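You operate a simulated robot arm through the tools that you are given. There is no shell and no other tool. Be economical: measure what you need, move in short steps, check, and stop when the job is done.

The job below is to be done with a simulated two-armed robot. You get a single attempt, and the scene is never put back.

Task
Pick up the teal brush with one hand, pass it to the other hand and put it on the shelf of the steel table.

The check looks at the end state, three seconds after you hand in, the way a careful person would. Anything else that was tipped, shoved, dropped, spilled or broken makes it a failure.

Robot
Two 7-joint arms with two-finger parallel grippers on one trunk, on a base that drives. Base frame: it is fixed to the floor where the robot stands at the start and does not move with it; the origin is under the middle of the robot, x ahead of it, y to its left, z up. Lengths are in mm, angles in degrees, forces in N, time in s.
The left shoulder is at the start at [60, 189, 1108], the right one opposite. With the tool pointing down near the work surface each hand reaches from about 100 to 660 mm from the robot's upright axis, wherever it stands, measured 20 degrees to its own side. Places, roughly: shelf of the steel table [900, 100, 300]. Payload 3.43 kg a hand.
Tool frame (each hand has its own): the origin (TCP) lies between the finger pads and is the grasp point; the fingertips stand 30 mm ahead of it; z points along the fingers, y is the line along which they close. Largest opening 94 mm; finger width 28, thickness 10; the body of the gripper, 50 by 96 mm, starts 55 mm behind the TCP.
Orientation is that of the tool frame in the base frame, as [roll, pitch, yaw] about the fixed x, y, z axes, in that order (R = Rz(yaw) Ry(pitch) Rx(roll)). With the fingers straight down and closing along the base's y, the tool's x points along the base's -x, its y along +y and its z along -z.

Tools
- The arms move only by the tool send_rows. It takes "left_motion", "right_motion" or both (then of equal length, played together; a hand with none holds still); each is text: rows parted by semicolons, each of 7 numbers parted by spaces: the shift along the tool's x, y, z in mm, then the turn, a rotation vector about the tool's x, y, z in degrees, then the gripper command, from -1 (shut) to 1 (fully open), values between in proportion. In form: dx dy dz wx wy wz jaw; .... A call has 1 to 10 rows; each row shifts and turns the commanded pose from where the row before left it, along the tool's axes as they then stand. A row lasts 0.2 s, in which the tool goes at most 50 mm and 8.6 degrees; a call with a longer step from one row to the next is refused whole, and so is a gripper value outside its range. A pose out of reach is approached as far as the arm can. The call stops where the force on the tool passes 40 N (or 10 N more than at its start, if that is more) or the arm is blocked; 0.2 s more then pass. Each finger travels about 153 mm/s and halts on what it meets, pressing with about 29 N; the grip force reading is that of the motor and also rises with nothing between the fingers. The clock runs only during rows and for 0.2 s after the last one: add rows that do not move to give the fingers time. The reply holds the time, the measured pose of the TCP, the force on the tool along the base axes, the opening and the grip force, in the units named above and with some noise, with the torque about the TCP (base axes, N m) and any sound that the robot's microphone picked up.
- Cameras (640 x 400 px; columns grow to the right, rows downward): "scene" is now at [23.2, -13.6, 1672.8]; the picture's right is [-0.19, -0.98, 0.00], its down [-0.75, 0.15, -0.64] and it looks along [0.63, -0.12, -0.77] (base axes); focal length 265 px, centre (320, 200). "left" rides on the left gripper at [76, -14, -102] in its tool frame; the picture's right is [0.18, 0.98, 0.00], its down [-0.75, 0.14, -0.64] and it looks along [-0.63, 0.12, 0.77] (tool axes); focal length 243 px, centre (320, 200). "right" rides on the right gripper at [76, 14, -102] in its tool frame; the picture's right is [-0.18, 0.98, 0.00], its down [-0.75, -0.14, -0.64] and it looks along [-0.63, -0.12, 0.77] (tool axes); focal length 243 px, centre (320, 200). There is no depth. A picture from a camera that has moved, and an enlarged one, comes with that camera's place and axes in the base frame and with its lens. The place of the scene camera against the robot may be out by one fixed shift of up to 18 mm in any direction.
- camera(camera): a new picture of that camera. The clock stands still meanwhile.
- move_column(by): slides the trunk up (or, below 0, down) by that many mm; the arms and the scene camera ride with it, the base frame stays. It gives what a move gives, with no picture.
- roll_base(legs): drives the robot by 1 to 6 legs, each [ahead, left, turn to the left] in mm, mm and degrees, along the robot's own axes; the way and the turn of a leg run together, so that a leg with both is an arc; at most 1500 mm and 180 degrees a leg. The arms and the cameras ride along, it lands a little off, and it stops where it bumps. It gives what a move gives.
- turn_head(pan, tilt): turns the head with the scene camera to pan (to the left, within 86 degrees either way) and tilt (down, from -29 to 69), counted from straight ahead of the robot. It gives what a move gives.
- close_up(camera, box): a new picture of the part [left, top, right, bottom] of that camera's present view, enlarged. The clock stands still meanwhile.
- job_done(): hands the job in; it is judged then, once.

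Go step by step. Nothing tells you exact positions but the pictures and the camera data: compare them with the known pose of the tool, close in by small moves and look again before you grip or let go. The budget is 120 turns and 100 pictures, counting those below and the enlarged ones. Unless the task says otherwise, let go and move clear before handing in, and close with one line.

The tools are called after "Emit:" by a JSON object that holds its "op" and its "data". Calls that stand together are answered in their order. send_rows: Moves the arms, as the interface text tells. Its arguments: {"type":"object","properties":{"left_motion":{"type":"string"},"right_motion":{"type":"string"}},"required":[]} The other tools are called the same way: move_column (by) slides the trunk up or down; roll_base (legs) drives the base; turn_head (pan, tilt) turns the head that bears the scene camera; camera (camera) takes a picture; close_up (camera, box) takes an enlarged picture of a part of a camera's view; job_done () hands the job in.

At the start:

```text
time: 0.0
left_ee_pos: [349.6, -5.3, 1170.6]
left_ee_rot: [-180.0, 0.2, 180.0]
left_force: [-1.4, -0.3, -0.3]
left_ft_torque: [-0.02, 0.0, 0.01]
left_gripper_width: 93.9
left_gripper_force: 0.1
right_ee_pos: [327.4, -253.6, 1178.0]
right_ee_rot: [179.9, 0.0, 180.0]
right_force: [0.0, -0.6, -0.1]
right_ft_torque: [-0.02, -0.01, -0.02]
right_gripper_width: 93.8
right_gripper_force: 0.0
trunk travel left (down, up): [-780.0, 210.0]
robot x, y, heading: [3.4, 1.5, -0.0]
head pan, tilt: [-10.9, 49.9]
```

scene: 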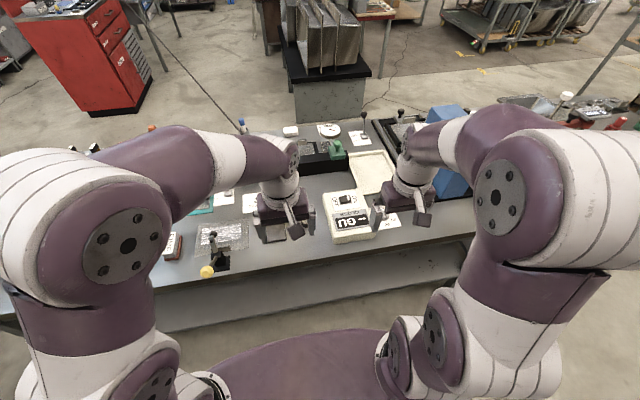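
right: 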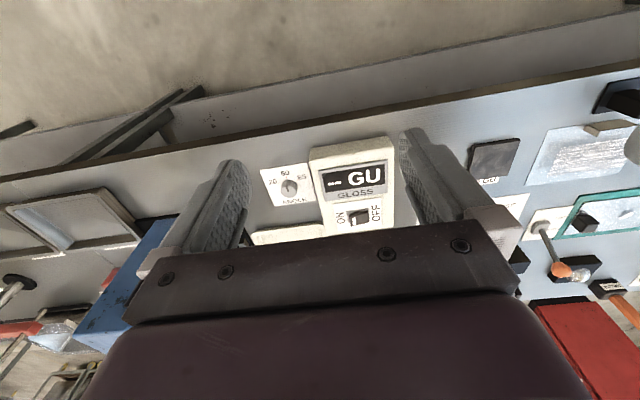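
left: 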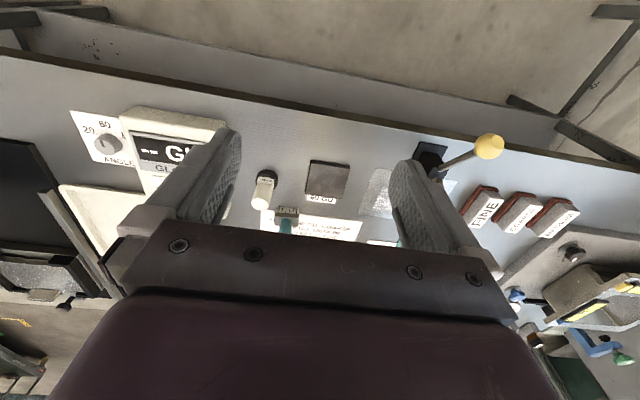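

The table carries many small items and the arms hide part of it. I take closer looks to find the teal brush.

Emit:
{"op": "close_up", "data": {"camera": "scene", "box": [140, 100, 480, 312]}}

Emit:
{"op": "close_up", "data": {"camera": "left", "box": [220, 130, 420, 255]}}

```text
1.88 times, centred on (310, 206) of scene
camera zoom: at [23.2, -13.6, 1672.8], right [-0.19, -0.98, 0.0], down [-0.75, 0.15, -0.64], along [0.63, -0.12, -0.77], focal length 498 px, centre (339, 189)
```

zoom: 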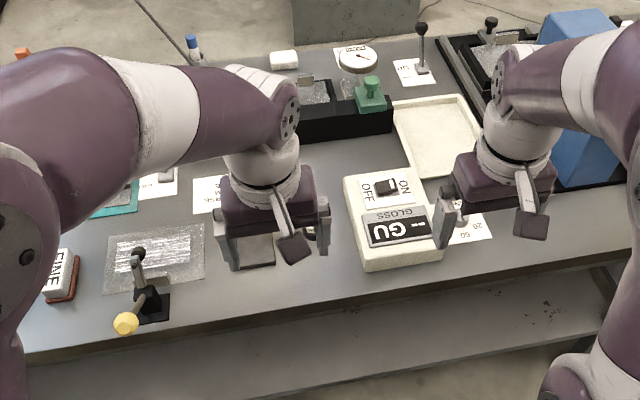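

```text
3.20 times, centred on (320, 192) of left
camera zoom: at [272.1, -21.0, 1272.1], right [-0.18, 0.98, 0.0], down [0.75, 0.14, 0.64], along [0.63, 0.12, -0.77], focal length 776 px, centre (320, 224)
```

zoom: 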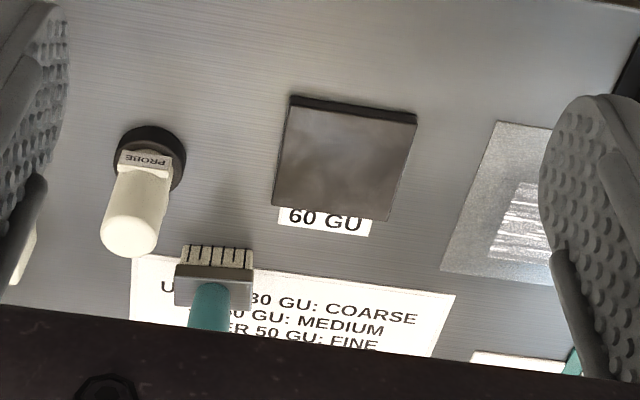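

The brush seems to be under the left hand, near x=660, y=-25, with its handle hidden. I move both hands outwards to clear the view.

Emit:
{"op": "send_rows", "data": {"left_motion": "0 45 0 0 0 0 1;0 45 0 0 0 0 1;0 45 0 0 0 0 1;0 45 0 0 0 0 1;0 45 0 0 0 0 1;0 45 0 0 0 0 1;0 45 0 0 0 0 1;0 0 0 0 0 0 1", "right_motion": "0 -25 0 0 0 0 1;0 -25 0 0 0 0 1;0 -25 0 0 0 0 1;0 -25 0 0 0 0 1;0 -25 0 0 0 0 1;0 -25 0 0 0 0 1;0 -25 0 0 0 0 1;0 0 0 0 0 0 1"}}

Emit:
{"op": "camera", "data": {"camera": "scene"}}

Emit:
{"op": "close_up", "data": {"camera": "scene", "box": [180, 110, 420, 260]}}

```text
time: 1.8
left_ee_pos: [350.2, 309.6, 1171.2]
left_ee_rot: [-180.0, 0.1, 180.0]
left_force: [-0.1, 0.5, -0.3]
left_ft_torque: [0.0, -0.03, 0.0]
left_gripper_width: 93.9
left_gripper_force: 0.0
right_ee_pos: [325.9, -426.5, 1175.2]
right_ee_rot: [-179.9, 0.1, -179.9]
right_force: [-0.3, -0.8, 0.1]
right_ft_torque: [0.02, 0.0, 0.03]
right_gripper_width: 93.7
right_gripper_force: 0.0
trunk travel left (down, up): [-780.0, 210.0]
robot x, y, heading: [2.7, -0.2, -0.1]
head pan, tilt: [-10.9, 49.9]
```

```text
94 pictures are left
camera scene: at [22.5, -13.6, 1672.8], right [-0.19, -0.98, 0.0], down [-0.75, 0.15, -0.64], along [0.63, -0.12, -0.77], focal length 265 px, centre (320, 200)
```

scene: 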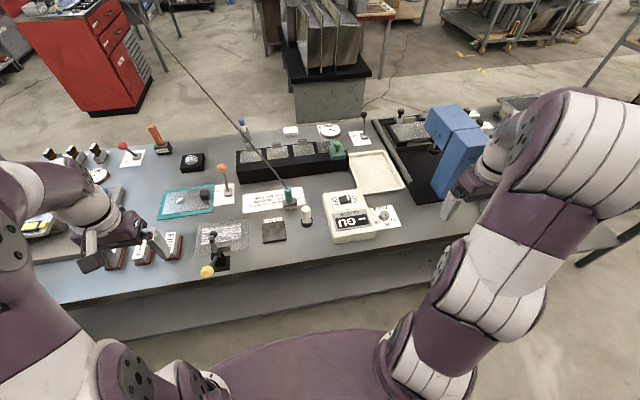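

```text
2.67 times, centred on (300, 185) of scene
camera zoom: at [22.5, -13.6, 1672.8], right [-0.19, -0.98, 0.0], down [-0.75, 0.15, -0.64], along [0.63, -0.12, -0.77], focal length 706 px, centre (373, 240)
```

zoom: 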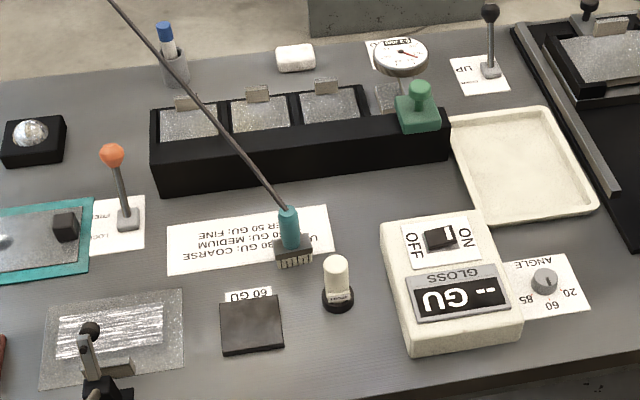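

The brush head lies on a card, and a long thin rod or cord runs from its teal handle up and away. I follow it with the head.

Emit:
{"op": "turn_head", "data": {"pan": 15, "tilt": 15}}

Emit:
{"op": "camera", "data": {"camera": "scene"}}

Emit:
{"op": "camera", "data": {"camera": "left"}}

Emit:
{"op": "camera", "data": {"camera": "right"}}

```text
time: 2.8
left_ee_pos: [349.6, 309.1, 1171.3]
left_ee_rot: [180.0, 0.0, 179.9]
left_force: [0.1, -1.3, 0.2]
left_ft_torque: [-0.04, 0.02, 0.02]
left_gripper_width: 94.1
left_gripper_force: 0.0
right_ee_pos: [326.5, -425.1, 1176.6]
right_ee_rot: [180.0, 0.1, 179.9]
right_force: [0.8, -0.9, -0.3]
right_ft_torque: [0.03, -0.02, 0.03]
right_gripper_width: 93.9
right_gripper_force: 0.0
trunk travel left (down, up): [-780.0, 210.0]
robot x, y, heading: [0.4, -4.0, -0.2]
head pan, tilt: [15.0, 15.0]
```

```text
92 pictures are left
camera scene: at [37.7, 25.2, 1726.4], right [0.26, -0.97, 0.0], down [-0.25, -0.07, -0.97], along [0.93, 0.25, -0.26], focal length 265 px, centre (320, 200)
```

scene: 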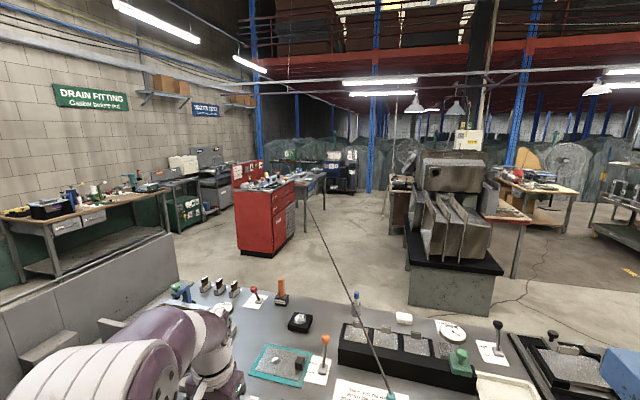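

```text
91 pictures are left
camera left: at [273.9, 293.6, 1272.4], right [-0.18, 0.98, 0.0], down [0.75, 0.14, 0.64], along [0.63, 0.12, -0.77], focal length 243 px, centre (320, 200)
```

left: 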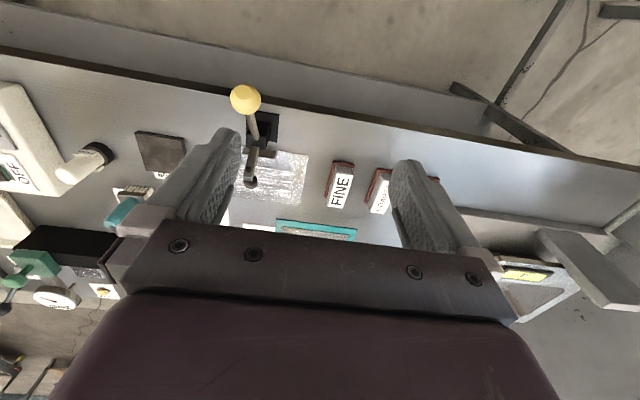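

```text
90 pictures are left
camera right: at [251.0, -411.7, 1278.2], right [0.18, 0.98, 0.0], down [0.75, -0.14, 0.64], along [0.63, -0.12, -0.77], focal length 243 px, centre (320, 200)
```

right: 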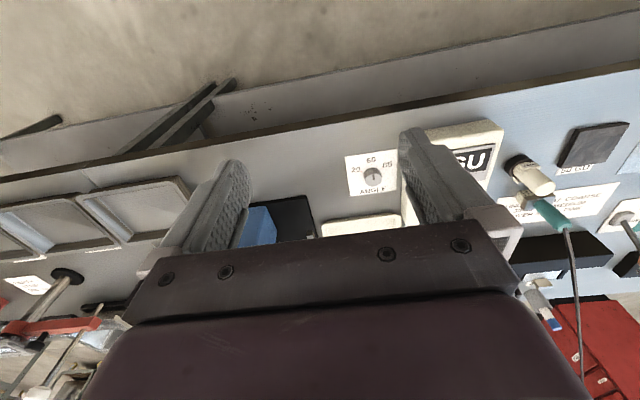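

Emit:
{"op": "close_up", "data": {"camera": "scene", "box": [250, 160, 410, 260]}}

Emit:
{"op": "close_up", "data": {"camera": "right", "box": [480, 140, 640, 400]}}

Emit:
{"op": "close_up", "data": {"camera": "scene", "box": [290, 280, 482, 400]}}

```text
4.00 times, centred on (330, 210) of scene
camera zoom: at [37.7, 25.2, 1726.4], right [0.26, -0.97, 0.0], down [-0.25, -0.07, -0.97], along [0.93, 0.25, -0.26], focal length 1059 px, centre (280, 160)
```

zoom: 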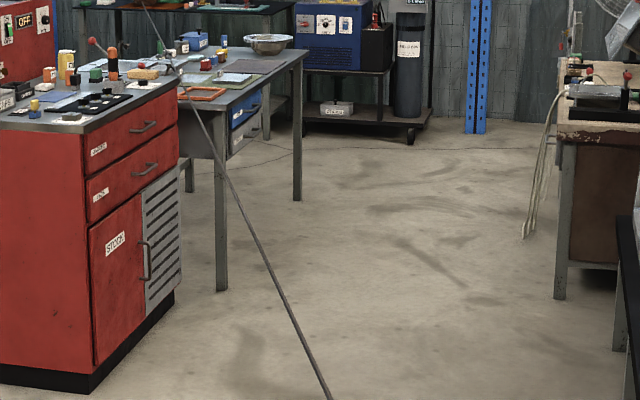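

```text
1.54 times, centred on (560, 270) of right
camera zoom: at [251.0, -411.7, 1278.2], right [0.18, 0.98, 0.0], down [0.75, -0.14, 0.64], along [0.63, -0.12, -0.77], focal length 373 px, centre (-49, 92)
```

zoom: 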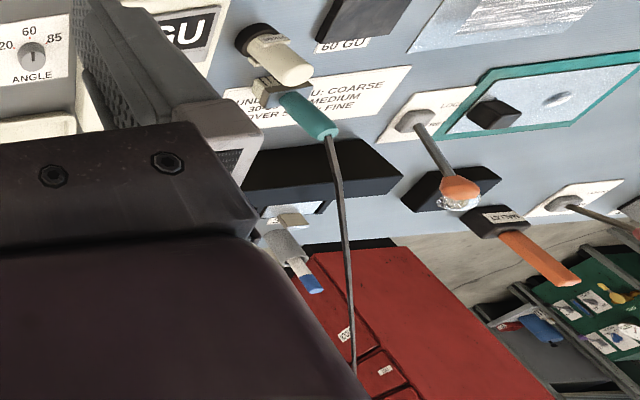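

```text
3.33 times, centred on (386, 340) of scene
camera zoom: at [37.7, 25.2, 1726.4], right [0.26, -0.97, 0.0], down [-0.25, -0.07, -0.97], along [0.93, 0.25, -0.26], focal length 883 px, centre (100, -267)
```

zoom: 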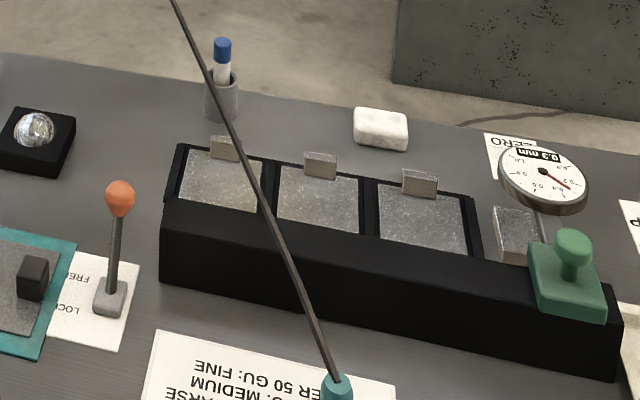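

Emit:
{"op": "close_up", "data": {"camera": "scene", "box": [220, 80, 380, 180]}}

Emit:
{"op": "close_up", "data": {"camera": "scene", "box": [160, 0, 320, 100]}}

```text
4.00 times, centred on (300, 130) of scene
camera zoom: at [37.7, 25.2, 1726.4], right [0.26, -0.97, 0.0], down [-0.25, -0.07, -0.97], along [0.93, 0.25, -0.26], focal length 1059 px, centre (400, 480)
```

zoom: 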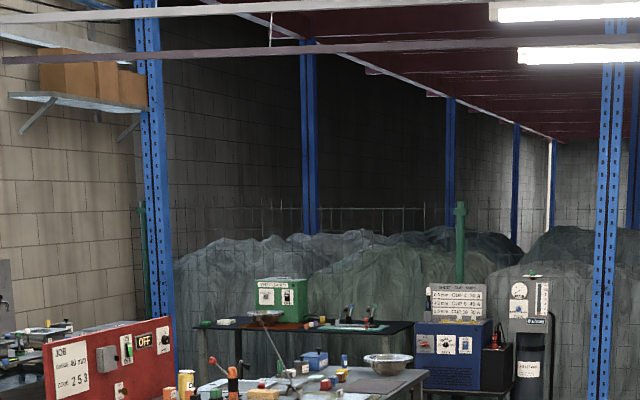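

```text
4.00 times, centred on (240, 50) of scene
camera zoom: at [37.7, 25.2, 1726.4], right [0.26, -0.97, 0.0], down [-0.25, -0.07, -0.97], along [0.93, 0.25, -0.26], focal length 1059 px, centre (640, 800)
```

zoom: 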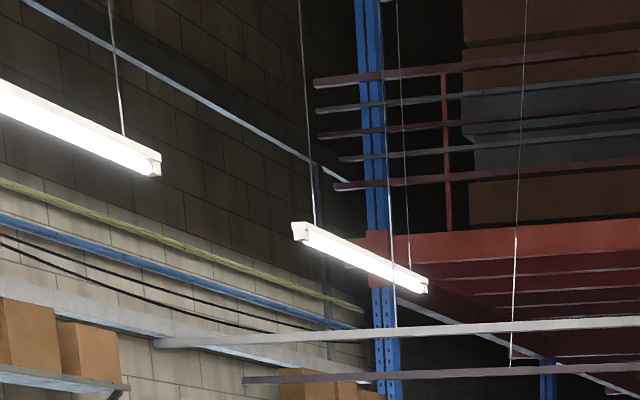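

Emit:
{"op": "close_up", "data": {"camera": "scene", "box": [266, 142, 314, 172]}}

Emit:
{"op": "close_up", "data": {"camera": "scene", "box": [280, 155, 376, 215]}}

```text
13.33 times, centred on (290, 157) of scene
camera zoom: at [37.7, 25.2, 1726.4], right [0.26, -0.97, 0.0], down [-0.25, -0.07, -0.97], along [0.93, 0.25, -0.26], focal length 3531 px, centre (720, 773)
```

zoom: 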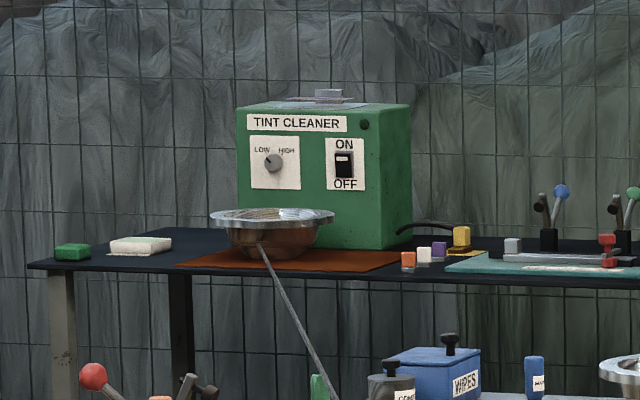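

```text
6.67 times, centred on (328, 185) of scene
camera zoom: at [37.7, 25.2, 1726.4], right [0.26, -0.97, 0.0], down [-0.25, -0.07, -0.97], along [0.93, 0.25, -0.26], focal length 1765 px, centre (267, 300)
```

zoom: 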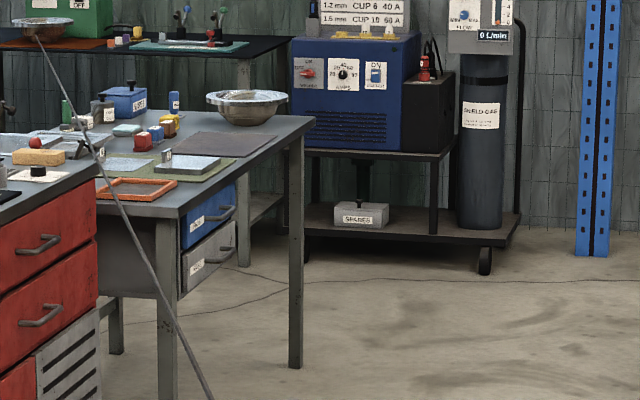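

A cord leads from the brush's handle far away to the back, possibly to a bowl on another table. The brush itself stands upright at about (667, -23), top near z=950. I look down to see the room between base, shelf and bench.

Emit:
{"op": "turn_head", "data": {"pan": 0, "tilt": 65}}

Emit:
{"op": "camera", "data": {"camera": "scene"}}

Emit:
{"op": "close_up", "data": {"camera": "scene", "box": [240, 60, 400, 160]}}

```text
time: 4.0
left_ee_pos: [351.7, 308.7, 1171.1]
left_ee_rot: [180.0, 0.0, 179.9]
left_force: [0.1, -0.4, -0.6]
left_ft_torque: [0.02, -0.01, -0.01]
left_gripper_width: 94.2
left_gripper_force: 0.0
right_ee_pos: [326.5, -425.7, 1175.7]
right_ee_rot: [179.9, 0.0, -179.9]
right_force: [0.2, 0.7, -0.1]
right_ft_torque: [0.0, 0.01, -0.02]
right_gripper_width: 94.0
right_gripper_force: 0.0
trunk travel left (down, up): [-780.0, 210.0]
robot x, y, heading: [-0.2, 3.7, 0.2]
head pan, tilt: [0.0, 65.0]
```

```text
82 pictures are left
camera scene: at [8.2, 1.1, 1654.6], right [0.0, -1.0, 0.0], down [-0.91, 0.0, -0.42], along [0.42, 0.0, -0.91], focal length 265 px, centre (320, 200)
```

scene: 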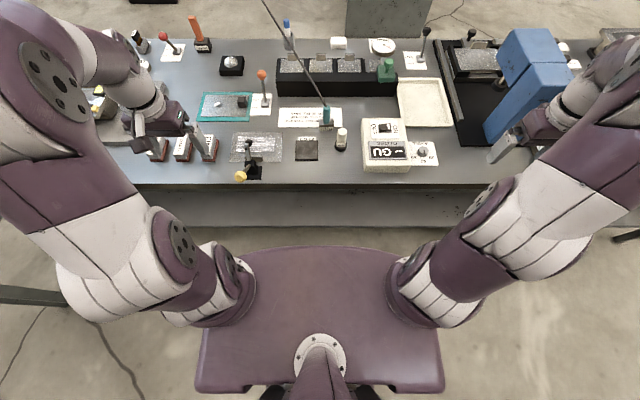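

```text
4.00 times, centred on (320, 110) of scene
camera zoom: at [8.2, 1.1, 1654.6], right [0.0, -1.0, 0.0], down [-0.91, 0.0, -0.42], along [0.42, 0.0, -0.91], focal length 1059 px, centre (320, 560)
```

zoom: 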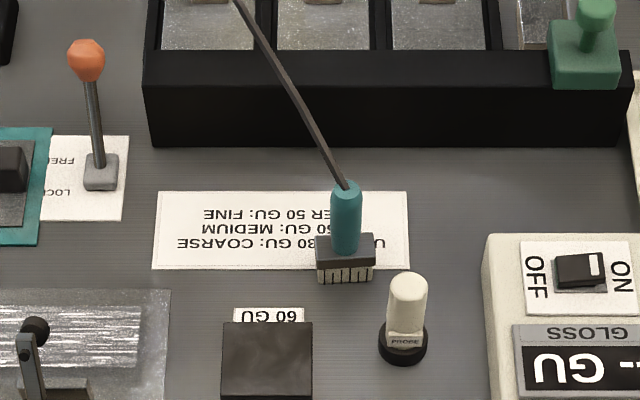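

The brush stands upright at about (663, -23), head about 55 mm wide along y. I bring the left hand over it with the fingers tilted forward 40 degrees, which saves driving.

Emit:
{"op": "send_rows", "data": {"left_motion": "-30 -47.4 0 0 0 0 1;-30 -47.4 0 0 0 0 1;-30 -47.4 0 0 0 0 1;-30 -47.4 0 0 0 0 1;-30 -47.4 0 0 0 0 1;-30 -47.4 0 0 0 0 1;-30 -47.4 0 0 0 0 1;0 0 0 0 0 0 1"}}

Emit:
{"op": "send_rows", "data": {"left_motion": "0 0 0 0 -8 0 1;0 0 0 0 -8 0 1;0 0 0 0 -8 0 1;0 0 0 0 -8 0 1;0 0 0 0 -8 0 1;0 0 0 0 0 0 1;0 0 0 0 0 0 1"}}

Emit:
{"op": "camera", "data": {"camera": "left"}}

Emit:
{"op": "camera", "data": {"camera": "scene"}}

```text
refused: row 1 steps farther than a row can; nothing moved
```

```text
time: 5.6
left_ee_pos: [349.4, 309.5, 1171.5]
left_ee_rot: [-180.0, 40.0, 180.0]
left_force: [-0.1, 1.0, -1.1]
left_ft_torque: [0.01, 0.0, 0.0]
left_gripper_width: 94.3
left_gripper_force: 0.0
right_ee_pos: [325.4, -426.1, 1175.9]
right_ee_rot: [-179.9, 0.0, -180.0]
right_force: [-0.1, -0.2, -1.0]
right_ft_torque: [-0.01, 0.0, 0.02]
right_gripper_width: 94.0
right_gripper_force: 0.0
trunk travel left (down, up): [-780.0, 210.0]
robot x, y, heading: [-1.9, 1.5, -0.4]
head pan, tilt: [0.0, 65.0]
```

```text
80 pictures are left
camera left: at [223.8, 293.6, 1199.4], right [-0.14, 0.98, -0.12], down [0.16, 0.14, 0.98], along [0.98, 0.12, -0.18], focal length 243 px, centre (320, 200)
```

left: 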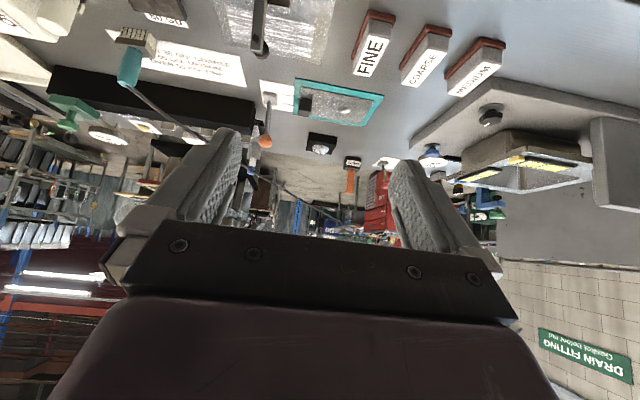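

```text
79 pictures are left
camera scene: at [8.1, 1.0, 1654.6], right [0.0, -1.0, 0.0], down [-0.91, 0.0, -0.42], along [0.42, 0.0, -0.91], focal length 265 px, centre (320, 200)
```

scene: 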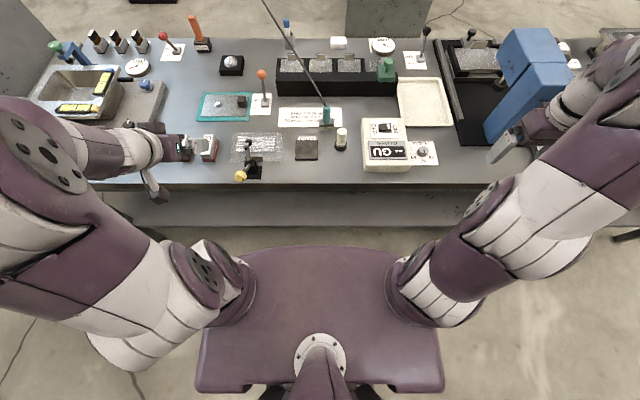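

Emit:
{"op": "send_rows", "data": {"left_motion": "-8.5 -33.2 23.8 0 0 0 1;-8.5 -33.2 23.8 0 0 0 1;-8.5 -33.2 23.8 0 0 0 1;-8.5 -33.2 23.8 0 0 0 1;-8.5 -33.2 23.8 0 0 0 1;-8.5 -33.2 23.8 0 0 0 1;-8.5 -33.2 23.8 0 0 0 1;-8.5 -33.2 23.8 0 0 0 1;-8.5 -33.2 23.8 0 0 0 1;-8.5 -33.2 23.8 0 0 0 1"}}

Emit:
{"op": "camera", "data": {"camera": "left"}}

Emit:
{"op": "close_up", "data": {"camera": "scene", "box": [240, 60, 400, 160]}}

Emit:
{"op": "close_up", "data": {"camera": "right", "box": [480, 120, 640, 220]}}

```text
time: 7.8
left_ee_pos: [562.2, 53.9, 1031.1]
left_ee_rot: [179.9, 39.9, -180.0]
left_force: [1.3, 0.0, -1.4]
left_ft_torque: [0.01, -0.01, 0.0]
left_gripper_width: 94.0
left_gripper_force: 0.0
left hand out of reach, approached as far as the arm can: row 4, 5, 6, 7
right_ee_pos: [328.6, -427.1, 1175.5]
right_ee_rot: [179.9, -0.1, -180.0]
right_force: [0.1, -0.3, -0.5]
right_ft_torque: [0.06, 0.05, 0.01]
right_gripper_width: 94.1
right_gripper_force: 0.1
trunk travel left (down, up): [-780.0, 210.0]
robot x, y, heading: [0.8, 0.6, -0.4]
head pan, tilt: [0.0, 65.0]
```

```text
78 pictures are left
camera left: at [436.8, 38.6, 1059.5], right [-0.14, 0.98, -0.12], down [0.16, 0.14, 0.98], along [0.98, 0.12, -0.18], focal length 243 px, centre (320, 200)
```

left: 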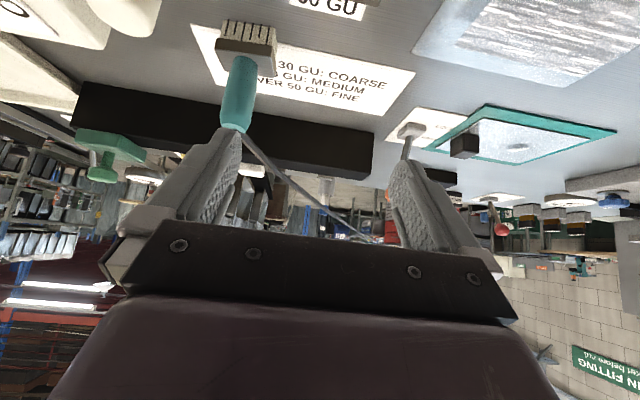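

```text
4.00 times, centred on (320, 110) of scene
camera zoom: at [10.1, -0.8, 1654.6], right [0.0, -1.0, 0.0], down [-0.91, 0.0, -0.42], along [0.42, 0.0, -0.91], focal length 1059 px, centre (320, 560)
```

zoom: 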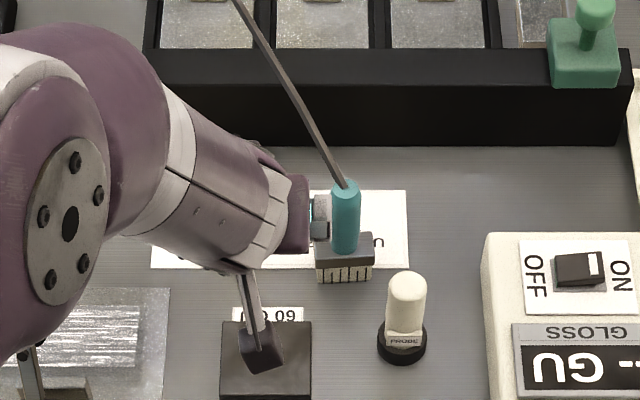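

```text
4.00 times, centred on (560, 170) of right
camera zoom: at [252.6, -413.0, 1277.4], right [0.18, 0.98, 0.0], down [0.75, -0.14, 0.64], along [0.63, -0.12, -0.77], focal length 970 px, centre (-640, 320)
```

zoom: 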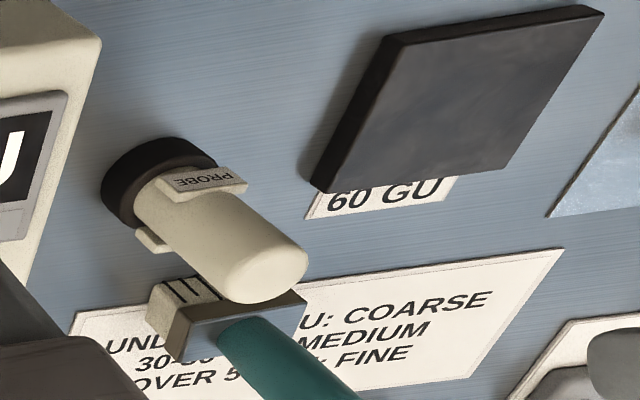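

Emit:
{"op": "send_rows", "data": {"left_motion": "0 0 0 0 0 0 1;0 0 0 0 0 0 1"}}

```text
time: 8.4
left_ee_pos: [559.2, 55.0, 1032.2]
left_ee_rot: [180.0, 40.0, -180.0]
left_force: [-1.0, -0.2, 0.7]
left_ft_torque: [-0.03, 0.01, 0.02]
left_gripper_width: 93.8
left_gripper_force: 0.0
right_ee_pos: [327.8, -426.5, 1176.6]
right_ee_rot: [-180.0, 0.0, -180.0]
right_force: [0.1, 0.6, -0.5]
right_ft_torque: [-0.01, -0.04, 0.01]
right_gripper_width: 94.2
right_gripper_force: 0.1
trunk travel left (down, up): [-780.0, 210.0]
robot x, y, heading: [3.3, 0.1, -0.1]
head pan, tilt: [0.0, 65.0]
```

The left hand stopped short in y. I drive the base 78 mm to the right and 40 mm ahead so that the hand comes in line with the brush.

Emit:
{"op": "roll_base", "data": {"legs": [[40, -78, 0]]}}

Emit:
{"op": "camera", "data": {"camera": "left"}}

```text
time: 9.5
left_ee_pos: [601.3, -23.6, 1031.6]
left_ee_rot: [179.9, 40.0, -179.9]
left_force: [0.5, 0.4, 0.3]
left_ft_torque: [0.04, 0.01, 0.01]
left_gripper_width: 94.1
left_gripper_force: 0.0
right_ee_pos: [368.2, -504.8, 1176.0]
right_ee_rot: [179.9, 0.0, -179.9]
right_force: [-0.8, -0.9, -0.2]
right_ft_torque: [0.02, 0.0, 0.01]
right_gripper_width: 94.2
right_gripper_force: 0.0
trunk travel left (down, up): [-780.0, 210.0]
robot x, y, heading: [41.1, -77.7, 0.3]
head pan, tilt: [0.0, 65.0]
```

```text
75 pictures are left
camera left: at [476.1, -38.7, 1060.0], right [-0.14, 0.98, -0.12], down [0.16, 0.14, 0.98], along [0.98, 0.12, -0.18], focal length 243 px, centre (320, 200)
```

left: 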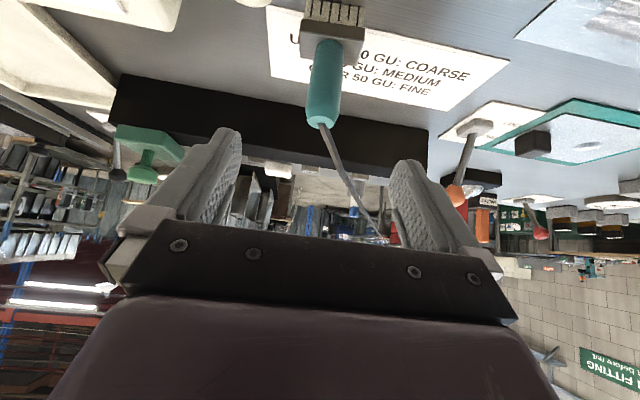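

The probe stands close to the tilted gripper's path, so I reduce the tilt to 20 degrees before going down.

Emit:
{"op": "send_rows", "data": {"left_motion": "0 0 0 0 6.67 0 1;0 0 0 0 6.67 0 1;0 0 0 0 6.66 0 1;0 0 0 0 0 0 1"}}

Emit:
{"op": "camera", "data": {"camera": "left"}}

```text
time: 10.5
left_ee_pos: [601.7, -23.0, 1030.4]
left_ee_rot: [180.0, 19.8, -179.9]
left_force: [-0.8, 0.6, -0.1]
left_ft_torque: [0.01, 0.02, -0.01]
left_gripper_width: 93.9
left_gripper_force: 0.0
right_ee_pos: [368.3, -504.0, 1176.2]
right_ee_rot: [-179.9, 0.0, -179.9]
right_force: [0.6, -0.8, 0.6]
right_ft_torque: [-0.03, -0.02, 0.0]
right_gripper_width: 94.2
right_gripper_force: 0.0
trunk travel left (down, up): [-780.0, 210.0]
robot x, y, heading: [39.7, -80.1, 0.2]
head pan, tilt: [0.0, 65.0]
```

```text
74 pictures are left
camera left: at [493.1, -38.3, 1100.3], right [-0.17, 0.98, -0.06], down [0.49, 0.14, 0.86], along [0.85, 0.12, -0.51], focal length 243 px, centre (320, 200)
```

left: 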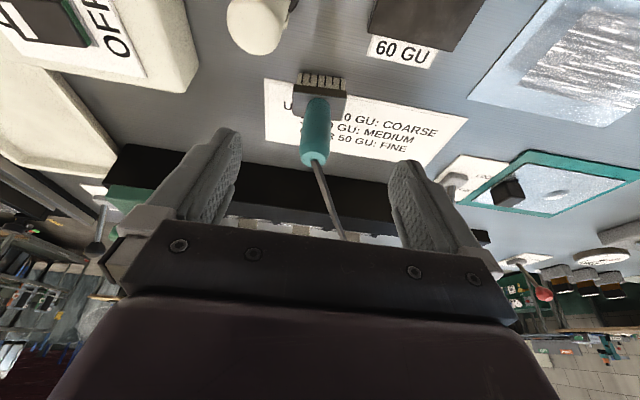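

Emit:
{"op": "send_rows", "data": {"left_motion": "-28 0 14 0 0 0 1;0 0 20 0 0 0 1;0 0 20 0 0 0 1;0 0 0 0 0 0 1"}}

Emit:
{"op": "camera", "data": {"camera": "left"}}

Emit:
{"op": "close_up", "data": {"camera": "scene", "box": [220, 60, 420, 185]}}

```text
time: 11.5
left_ee_pos: [625.1, -22.4, 983.7]
left_ee_rot: [-179.9, 20.0, -179.9]
left_force: [-0.2, 0.6, 0.3]
left_ft_torque: [0.03, 0.02, 0.01]
left_gripper_width: 94.2
left_gripper_force: 0.0
left hand out of reach, approached as far as the arm can: row 1
right_ee_pos: [367.3, -505.0, 1176.8]
right_ee_rot: [-180.0, 0.0, -179.9]
right_force: [0.2, 0.5, 0.0]
right_ft_torque: [0.02, -0.01, -0.01]
right_gripper_width: 94.0
right_gripper_force: 0.1
trunk travel left (down, up): [-780.0, 210.0]
robot x, y, heading: [42.7, -82.0, -0.1]
head pan, tilt: [0.0, 65.0]
```

```text
73 pictures are left
camera left: at [517.5, -37.3, 1052.7], right [-0.17, 0.98, -0.06], down [0.49, 0.14, 0.86], along [0.85, 0.12, -0.5], focal length 243 px, centre (320, 200)
```

left: 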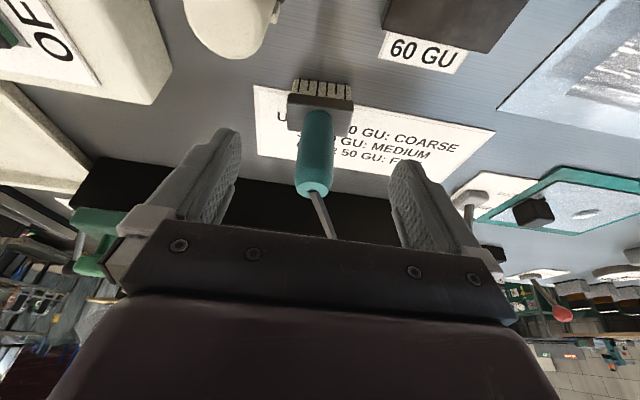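

```text
3.20 times, centred on (320, 122) of scene
camera zoom: at [48.8, -78.0, 1654.6], right [0.0, -1.0, 0.0], down [-0.91, 0.0, -0.42], along [0.42, 0.0, -0.91], focal length 847 px, centre (320, 448)
```

zoom: 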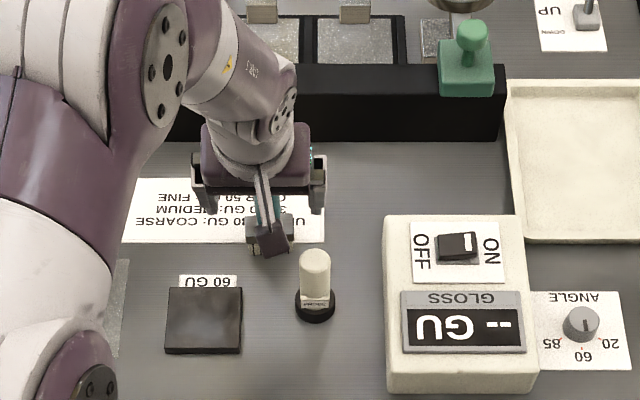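

Emit:
{"op": "roll_base", "data": {"legs": [[25, 0, 0]]}}

Emit:
{"op": "send_rows", "data": {"left_motion": "0 0 18 0 0 0 1;0 0 18 0 0 0 1;0 0 18 0 0 0 1;0 0 0 0 0 0 1"}}

Emit:
{"op": "camera", "data": {"camera": "left"}}

```text
time: 12.3
left_ee_pos: [648.9, -22.7, 985.0]
left_ee_rot: [-180.0, 20.2, -179.9]
left_force: [-1.1, -0.6, -0.6]
left_ft_torque: [-0.01, -0.02, -0.02]
left_gripper_width: 94.2
left_gripper_force: 0.1
right_ee_pos: [390.5, -504.8, 1177.6]
right_ee_rot: [-180.0, 0.2, -180.0]
right_force: [0.8, 0.3, -0.1]
right_ft_torque: [-0.02, -0.02, -0.01]
right_gripper_width: 93.9
right_gripper_force: 0.1
trunk travel left (down, up): [-780.0, 210.0]
robot x, y, heading: [69.0, -79.5, -0.1]
head pan, tilt: [0.0, 65.0]
```

```text
time: 13.3
left_ee_pos: [669.2, -21.6, 932.9]
left_ee_rot: [179.9, 20.1, -179.9]
left_force: [-0.1, -0.4, 1.1]
left_ft_torque: [0.04, -0.04, -0.01]
left_gripper_width: 94.1
left_gripper_force: 0.1
right_ee_pos: [391.9, -506.1, 1174.8]
right_ee_rot: [-179.9, 0.1, -179.9]
right_force: [0.7, 0.0, 0.2]
right_ft_torque: [0.0, 0.0, -0.01]
right_gripper_width: 94.0
right_gripper_force: 0.0
trunk travel left (down, up): [-780.0, 210.0]
robot x, y, heading: [62.5, -82.7, 0.0]
head pan, tilt: [0.0, 65.0]
```

```text
71 pictures are left
camera left: at [560.4, -37.6, 1002.4], right [-0.17, 0.98, -0.06], down [0.49, 0.14, 0.86], along [0.86, 0.12, -0.5], focal length 243 px, centre (320, 200)
```

left: 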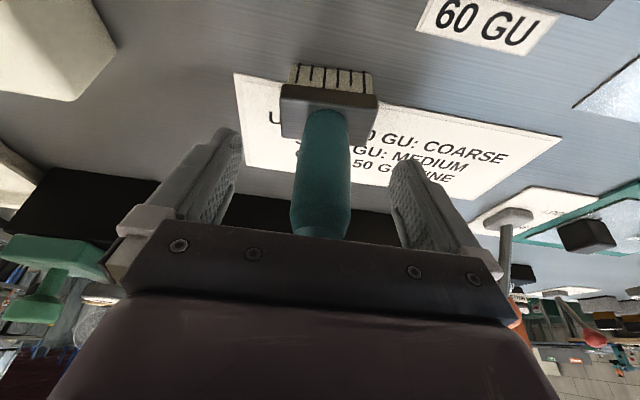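

The handle is centred between the pads. I close the left hand.

Emit:
{"op": "send_rows", "data": {"left_motion": "0 0 0 0 0 0 0;0 0 0 0 0 0 -1;0 0 0 0 0 0 -1;0 0 0 0 0 0 -1"}}

Emit:
{"op": "send_rows", "data": {"left_motion": "-5 0 -14 0 0 0 -1;-5 0 -14 0 0 0 -1;0 0 0 0 0 0 -1"}}

Emit:
{"op": "camera", "data": {"camera": "left"}}

Emit:
{"op": "camera", "data": {"camera": "scene"}}

```text
time: 14.3
left_ee_pos: [668.4, -22.8, 932.9]
left_ee_rot: [180.0, 20.0, 180.0]
left_force: [-0.3, -0.4, 0.0]
left_ft_torque: [-0.01, -0.02, 0.0]
left_gripper_width: 30.9
left_gripper_force: 28.7
right_ee_pos: [393.8, -505.0, 1175.7]
right_ee_rot: [-179.9, -0.1, 180.0]
right_force: [-0.4, -0.4, 1.0]
right_ft_torque: [0.01, 0.0, 0.03]
right_gripper_width: 94.2
right_gripper_force: 0.2
trunk travel left (down, up): [-780.0, 210.0]
robot x, y, heading: [66.9, -78.1, -0.0]
head pan, tilt: [0.0, 65.0]
```

```text
time: 15.1
left_ee_pos: [668.4, -21.5, 962.1]
left_ee_rot: [179.8, 20.1, 179.9]
left_force: [-0.5, 0.0, -0.2]
left_ft_torque: [0.03, 0.0, -0.01]
left_gripper_width: 31.2
left_gripper_force: 29.5
right_ee_pos: [393.5, -505.5, 1176.3]
right_ee_rot: [-180.0, 0.0, 179.9]
right_force: [-0.1, -0.8, -0.3]
right_ft_torque: [0.0, 0.0, -0.01]
right_gripper_width: 94.2
right_gripper_force: 0.1
trunk travel left (down, up): [-780.0, 210.0]
robot x, y, heading: [66.0, -81.9, -0.1]
head pan, tilt: [0.0, 65.0]
```

```text
70 pictures are left
camera left: at [560.2, -37.7, 1031.0], right [-0.17, 0.98, -0.06], down [0.49, 0.14, 0.86], along [0.86, 0.12, -0.5], focal length 243 px, centre (320, 200)
```

left: 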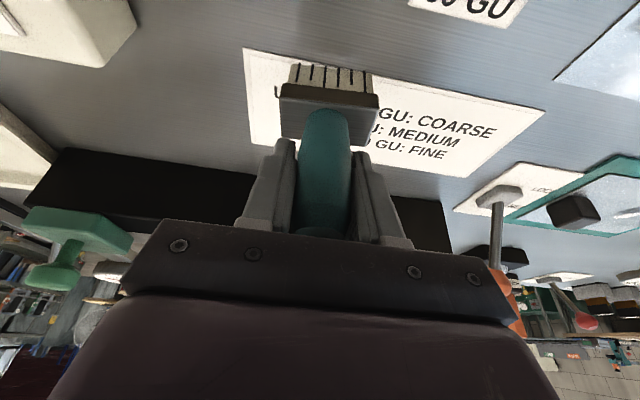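

```text
69 pictures are left
camera scene: at [74.9, -78.2, 1654.6], right [0.0, -1.0, 0.0], down [-0.91, 0.0, -0.42], along [0.42, 0.0, -0.91], focal length 265 px, centre (320, 200)
```

scene: 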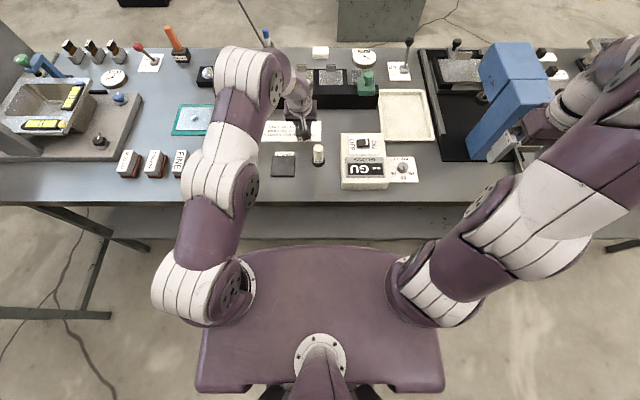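

The brush is lifted with no tug from the cord. I raise it with the trunk, then back the base off a little, watching for cord tension.

Emit:
{"op": "move_column", "data": {"by": 130}}

Emit:
{"op": "roll_base", "data": {"legs": [[-100, 0, 0]]}}

Emit:
{"op": "turn_head", "data": {"pan": 0, "tilt": 45}}

Emit:
{"op": "camera", "data": {"camera": "scene"}}

Emit:
{"op": "camera", "data": {"camera": "right"}}

```text
time: 16.7
left_ee_pos: [667.8, -22.9, 1092.8]
left_ee_rot: [179.8, 20.2, 180.0]
left_force: [0.2, -0.1, -1.1]
left_ft_torque: [0.04, 0.0, 0.04]
left_gripper_width: 31.1
left_gripper_force: 29.0
right_ee_pos: [393.6, -505.8, 1306.3]
right_ee_rot: [-179.9, 0.0, 180.0]
right_force: [-0.1, -0.3, -0.9]
right_ft_torque: [0.02, 0.02, 0.01]
right_gripper_width: 93.9
right_gripper_force: 0.1
trunk travel left (down, up): [-910.0, 80.0]
robot x, y, heading: [65.2, -77.7, -0.0]
head pan, tilt: [0.0, 65.0]
```

```text
time: 17.8
left_ee_pos: [569.1, -22.2, 1091.0]
left_ee_rot: [179.7, 20.1, 180.0]
left_force: [0.6, 0.3, -1.1]
left_ft_torque: [-0.02, 0.02, -0.01]
left_gripper_width: 30.8
left_gripper_force: 28.7
right_ee_pos: [294.6, -505.3, 1305.7]
right_ee_rot: [180.0, 0.0, -180.0]
right_force: [0.5, 0.5, 1.0]
right_ft_torque: [0.01, 0.04, 0.03]
right_gripper_width: 93.7
right_gripper_force: 0.0
trunk travel left (down, up): [-910.0, 80.0]
robot x, y, heading: [-37.3, -77.4, -0.1]
head pan, tilt: [0.0, 65.0]
```

```text
time: 18.7
left_ee_pos: [566.9, -22.6, 1092.8]
left_ee_rot: [179.8, 20.2, 180.0]
left_force: [-1.1, -0.5, -0.9]
left_ft_torque: [0.01, 0.02, 0.0]
left_gripper_width: 30.7
left_gripper_force: 29.0
right_ee_pos: [291.2, -504.1, 1306.2]
right_ee_rot: [-179.9, 0.2, 180.0]
right_force: [-0.4, 0.2, 0.7]
right_ft_torque: [-0.01, -0.03, -0.01]
right_gripper_width: 93.5
right_gripper_force: 0.0
trunk travel left (down, up): [-910.0, 80.0]
robot x, y, heading: [-34.0, -80.0, -0.0]
head pan, tilt: [0.0, 45.0]
```

```text
68 pictures are left
camera scene: at [-7.5, -78.2, 1809.6], right [0.0, -1.0, 0.0], down [-0.71, 0.0, -0.71], along [0.71, 0.0, -0.71], focal length 265 px, centre (320, 200)
```

scene: 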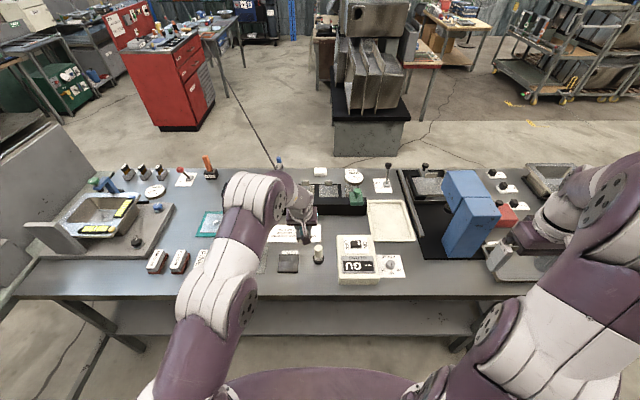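

```text
67 pictures are left
camera right: at [215.1, -491.0, 1408.6], right [0.18, 0.98, 0.0], down [0.75, -0.14, 0.64], along [0.63, -0.12, -0.77], focal length 243 px, centre (320, 200)
```

right: 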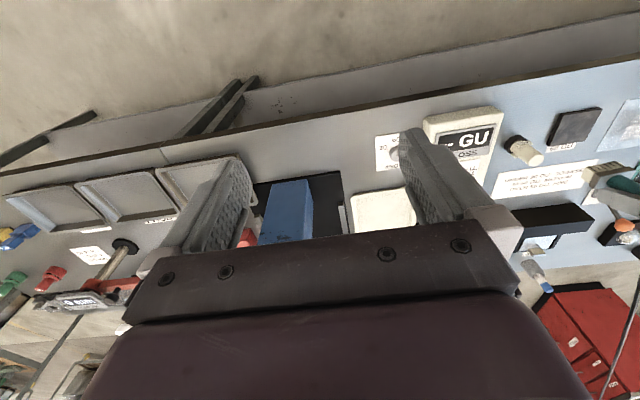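

Emit:
{"op": "roll_base", "data": {"legs": [[-150, 0, 0]]}}

Emit:
{"op": "roll_base", "data": {"legs": [[-150, 0, 0]]}}

Emit:
{"op": "camera", "data": {"camera": "scene"}}

Emit:
{"op": "camera", "data": {"camera": "left"}}

```text
time: 20.1
left_ee_pos: [417.9, -20.9, 1090.9]
left_ee_rot: [179.8, 20.0, -179.8]
left_force: [-0.6, 0.5, -1.4]
left_ft_torque: [0.01, 0.01, -0.02]
left_gripper_width: 30.8
left_gripper_force: 29.3
right_ee_pos: [145.0, -504.1, 1304.7]
right_ee_rot: [180.0, -0.2, -179.8]
right_force: [0.8, -0.7, -0.1]
right_ft_torque: [-0.01, 0.02, 0.03]
right_gripper_width: 94.0
right_gripper_force: 0.1
trunk travel left (down, up): [-910.0, 80.0]
robot x, y, heading: [-184.0, -80.1, -0.2]
head pan, tilt: [0.0, 45.0]
```

```text
time: 21.4
left_ee_pos: [271.8, -22.3, 1091.3]
left_ee_rot: [179.8, 20.1, -179.8]
left_force: [0.6, -0.4, -1.8]
left_ft_torque: [0.01, -0.01, 0.0]
left_gripper_width: 31.1
left_gripper_force: 28.9
right_ee_pos: [-2.4, -504.7, 1305.0]
right_ee_rot: [179.9, -0.1, -179.9]
right_force: [0.3, 0.0, -1.0]
right_ft_torque: [0.01, -0.03, -0.03]
right_gripper_width: 94.0
right_gripper_force: 0.1
trunk travel left (down, up): [-910.0, 80.0]
robot x, y, heading: [-331.5, -80.7, 0.1]
head pan, tilt: [0.0, 45.0]
```

```text
66 pictures are left
camera scene: at [-300.0, -78.7, 1809.5], right [0.0, -1.0, 0.0], down [-0.71, 0.0, -0.71], along [0.71, 0.0, -0.71], focal length 265 px, centre (320, 200)
```

scene: 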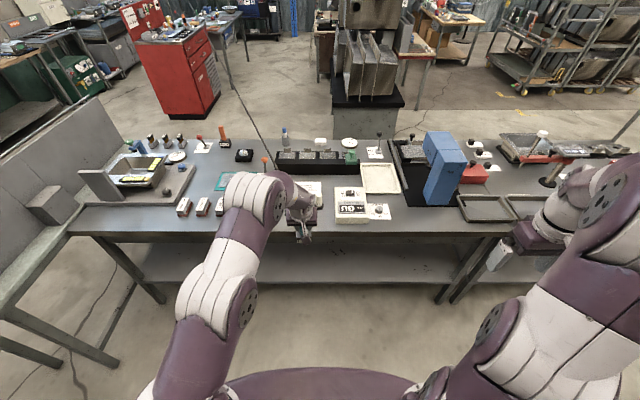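

```text
65 pictures are left
camera left: at [163.7, -37.6, 1159.8], right [-0.18, 0.98, -0.06], down [0.49, 0.14, 0.86], along [0.86, 0.12, -0.5], focal length 243 px, centre (320, 200)
```

left: 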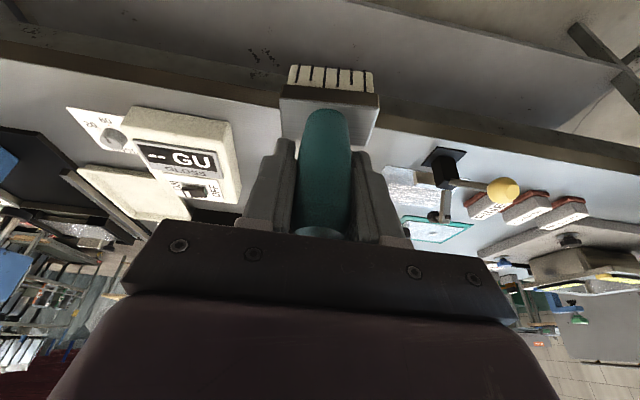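

Emit:
{"op": "close_up", "data": {"camera": "scene", "box": [190, 0, 330, 88]}}

Emit:
{"op": "close_up", "data": {"camera": "scene", "box": [200, 80, 340, 248]}}

```text
4.55 times, centred on (260, 44) of scene
camera zoom: at [-300.0, -78.7, 1809.5], right [0.0, -1.0, 0.0], down [-0.71, 0.0, -0.71], along [0.71, 0.0, -0.71], focal length 1204 px, centre (593, 909)
```

zoom: 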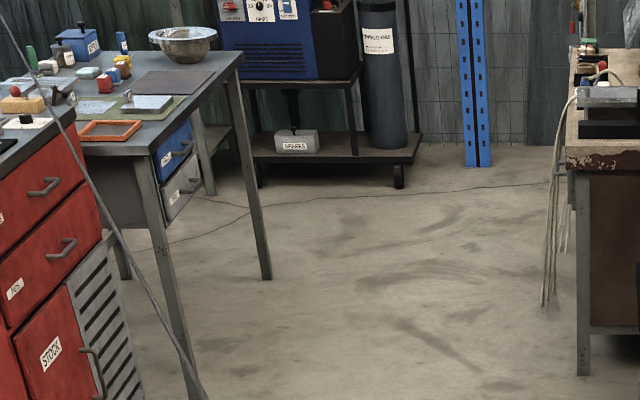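

```text
2.38 times, centred on (270, 164) of scene
camera zoom: at [-300.0, -78.7, 1809.5], right [0.0, -1.0, 0.0], down [-0.71, 0.0, -0.71], along [0.71, 0.0, -0.71], focal length 630 px, centre (439, 286)
```

zoom: 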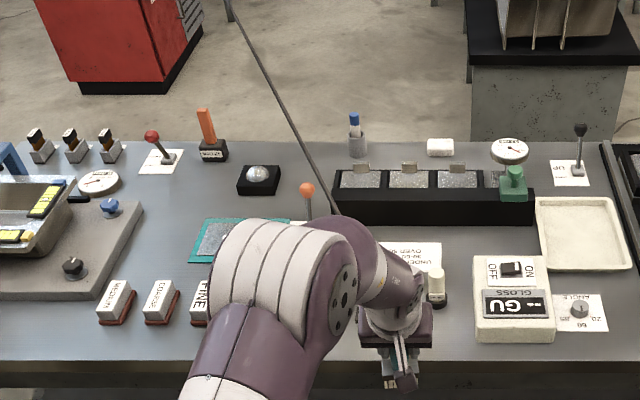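

Emit:
{"op": "turn_head", "data": {"pan": 20, "tilt": 12}}

Emit:
{"op": "camera", "data": {"camera": "scene"}}

Emit:
{"op": "close_up", "data": {"camera": "scene", "box": [280, 140, 376, 200]}}

```text
time: 22.4
left_ee_pos: [271.1, -22.8, 1091.6]
left_ee_rot: [179.8, 20.1, -180.0]
left_force: [0.0, 0.0, -0.5]
left_ft_torque: [0.01, 0.0, 0.01]
left_gripper_width: 30.8
left_gripper_force: 28.8
right_ee_pos: [-3.6, -505.1, 1305.1]
right_ee_rot: [180.0, 0.0, -179.9]
right_force: [-0.2, 0.5, 0.7]
right_ft_torque: [0.03, -0.03, 0.0]
right_gripper_width: 94.0
right_gripper_force: 0.1
trunk travel left (down, up): [-910.0, 80.0]
robot x, y, heading: [-332.4, -78.2, 0.0]
head pan, tilt: [20.0, 12.0]
```

```text
62 pictures are left
camera scene: at [-296.3, -47.0, 1861.2], right [0.34, -0.94, 0.0], down [-0.2, -0.07, -0.98], along [0.92, 0.34, -0.21], focal length 265 px, centre (320, 200)
```

scene: 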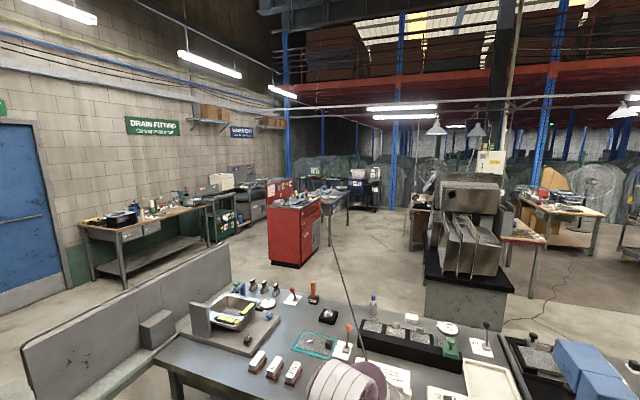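

```text
6.67 times, centred on (328, 170) of scene
camera zoom: at [-296.3, -47.0, 1861.2], right [0.34, -0.94, 0.0], down [-0.2, -0.07, -0.98], along [0.92, 0.34, -0.21], focal length 1765 px, centre (267, 400)
```

zoom: 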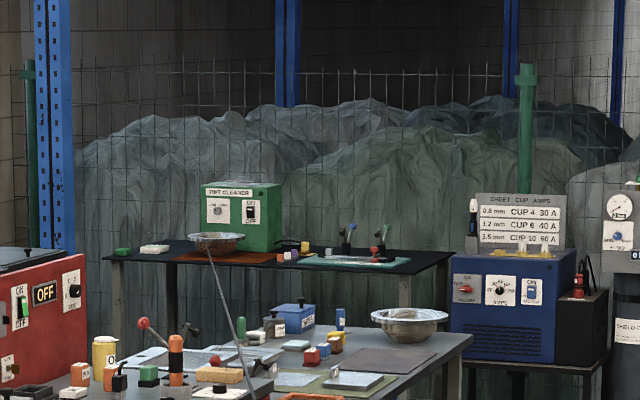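

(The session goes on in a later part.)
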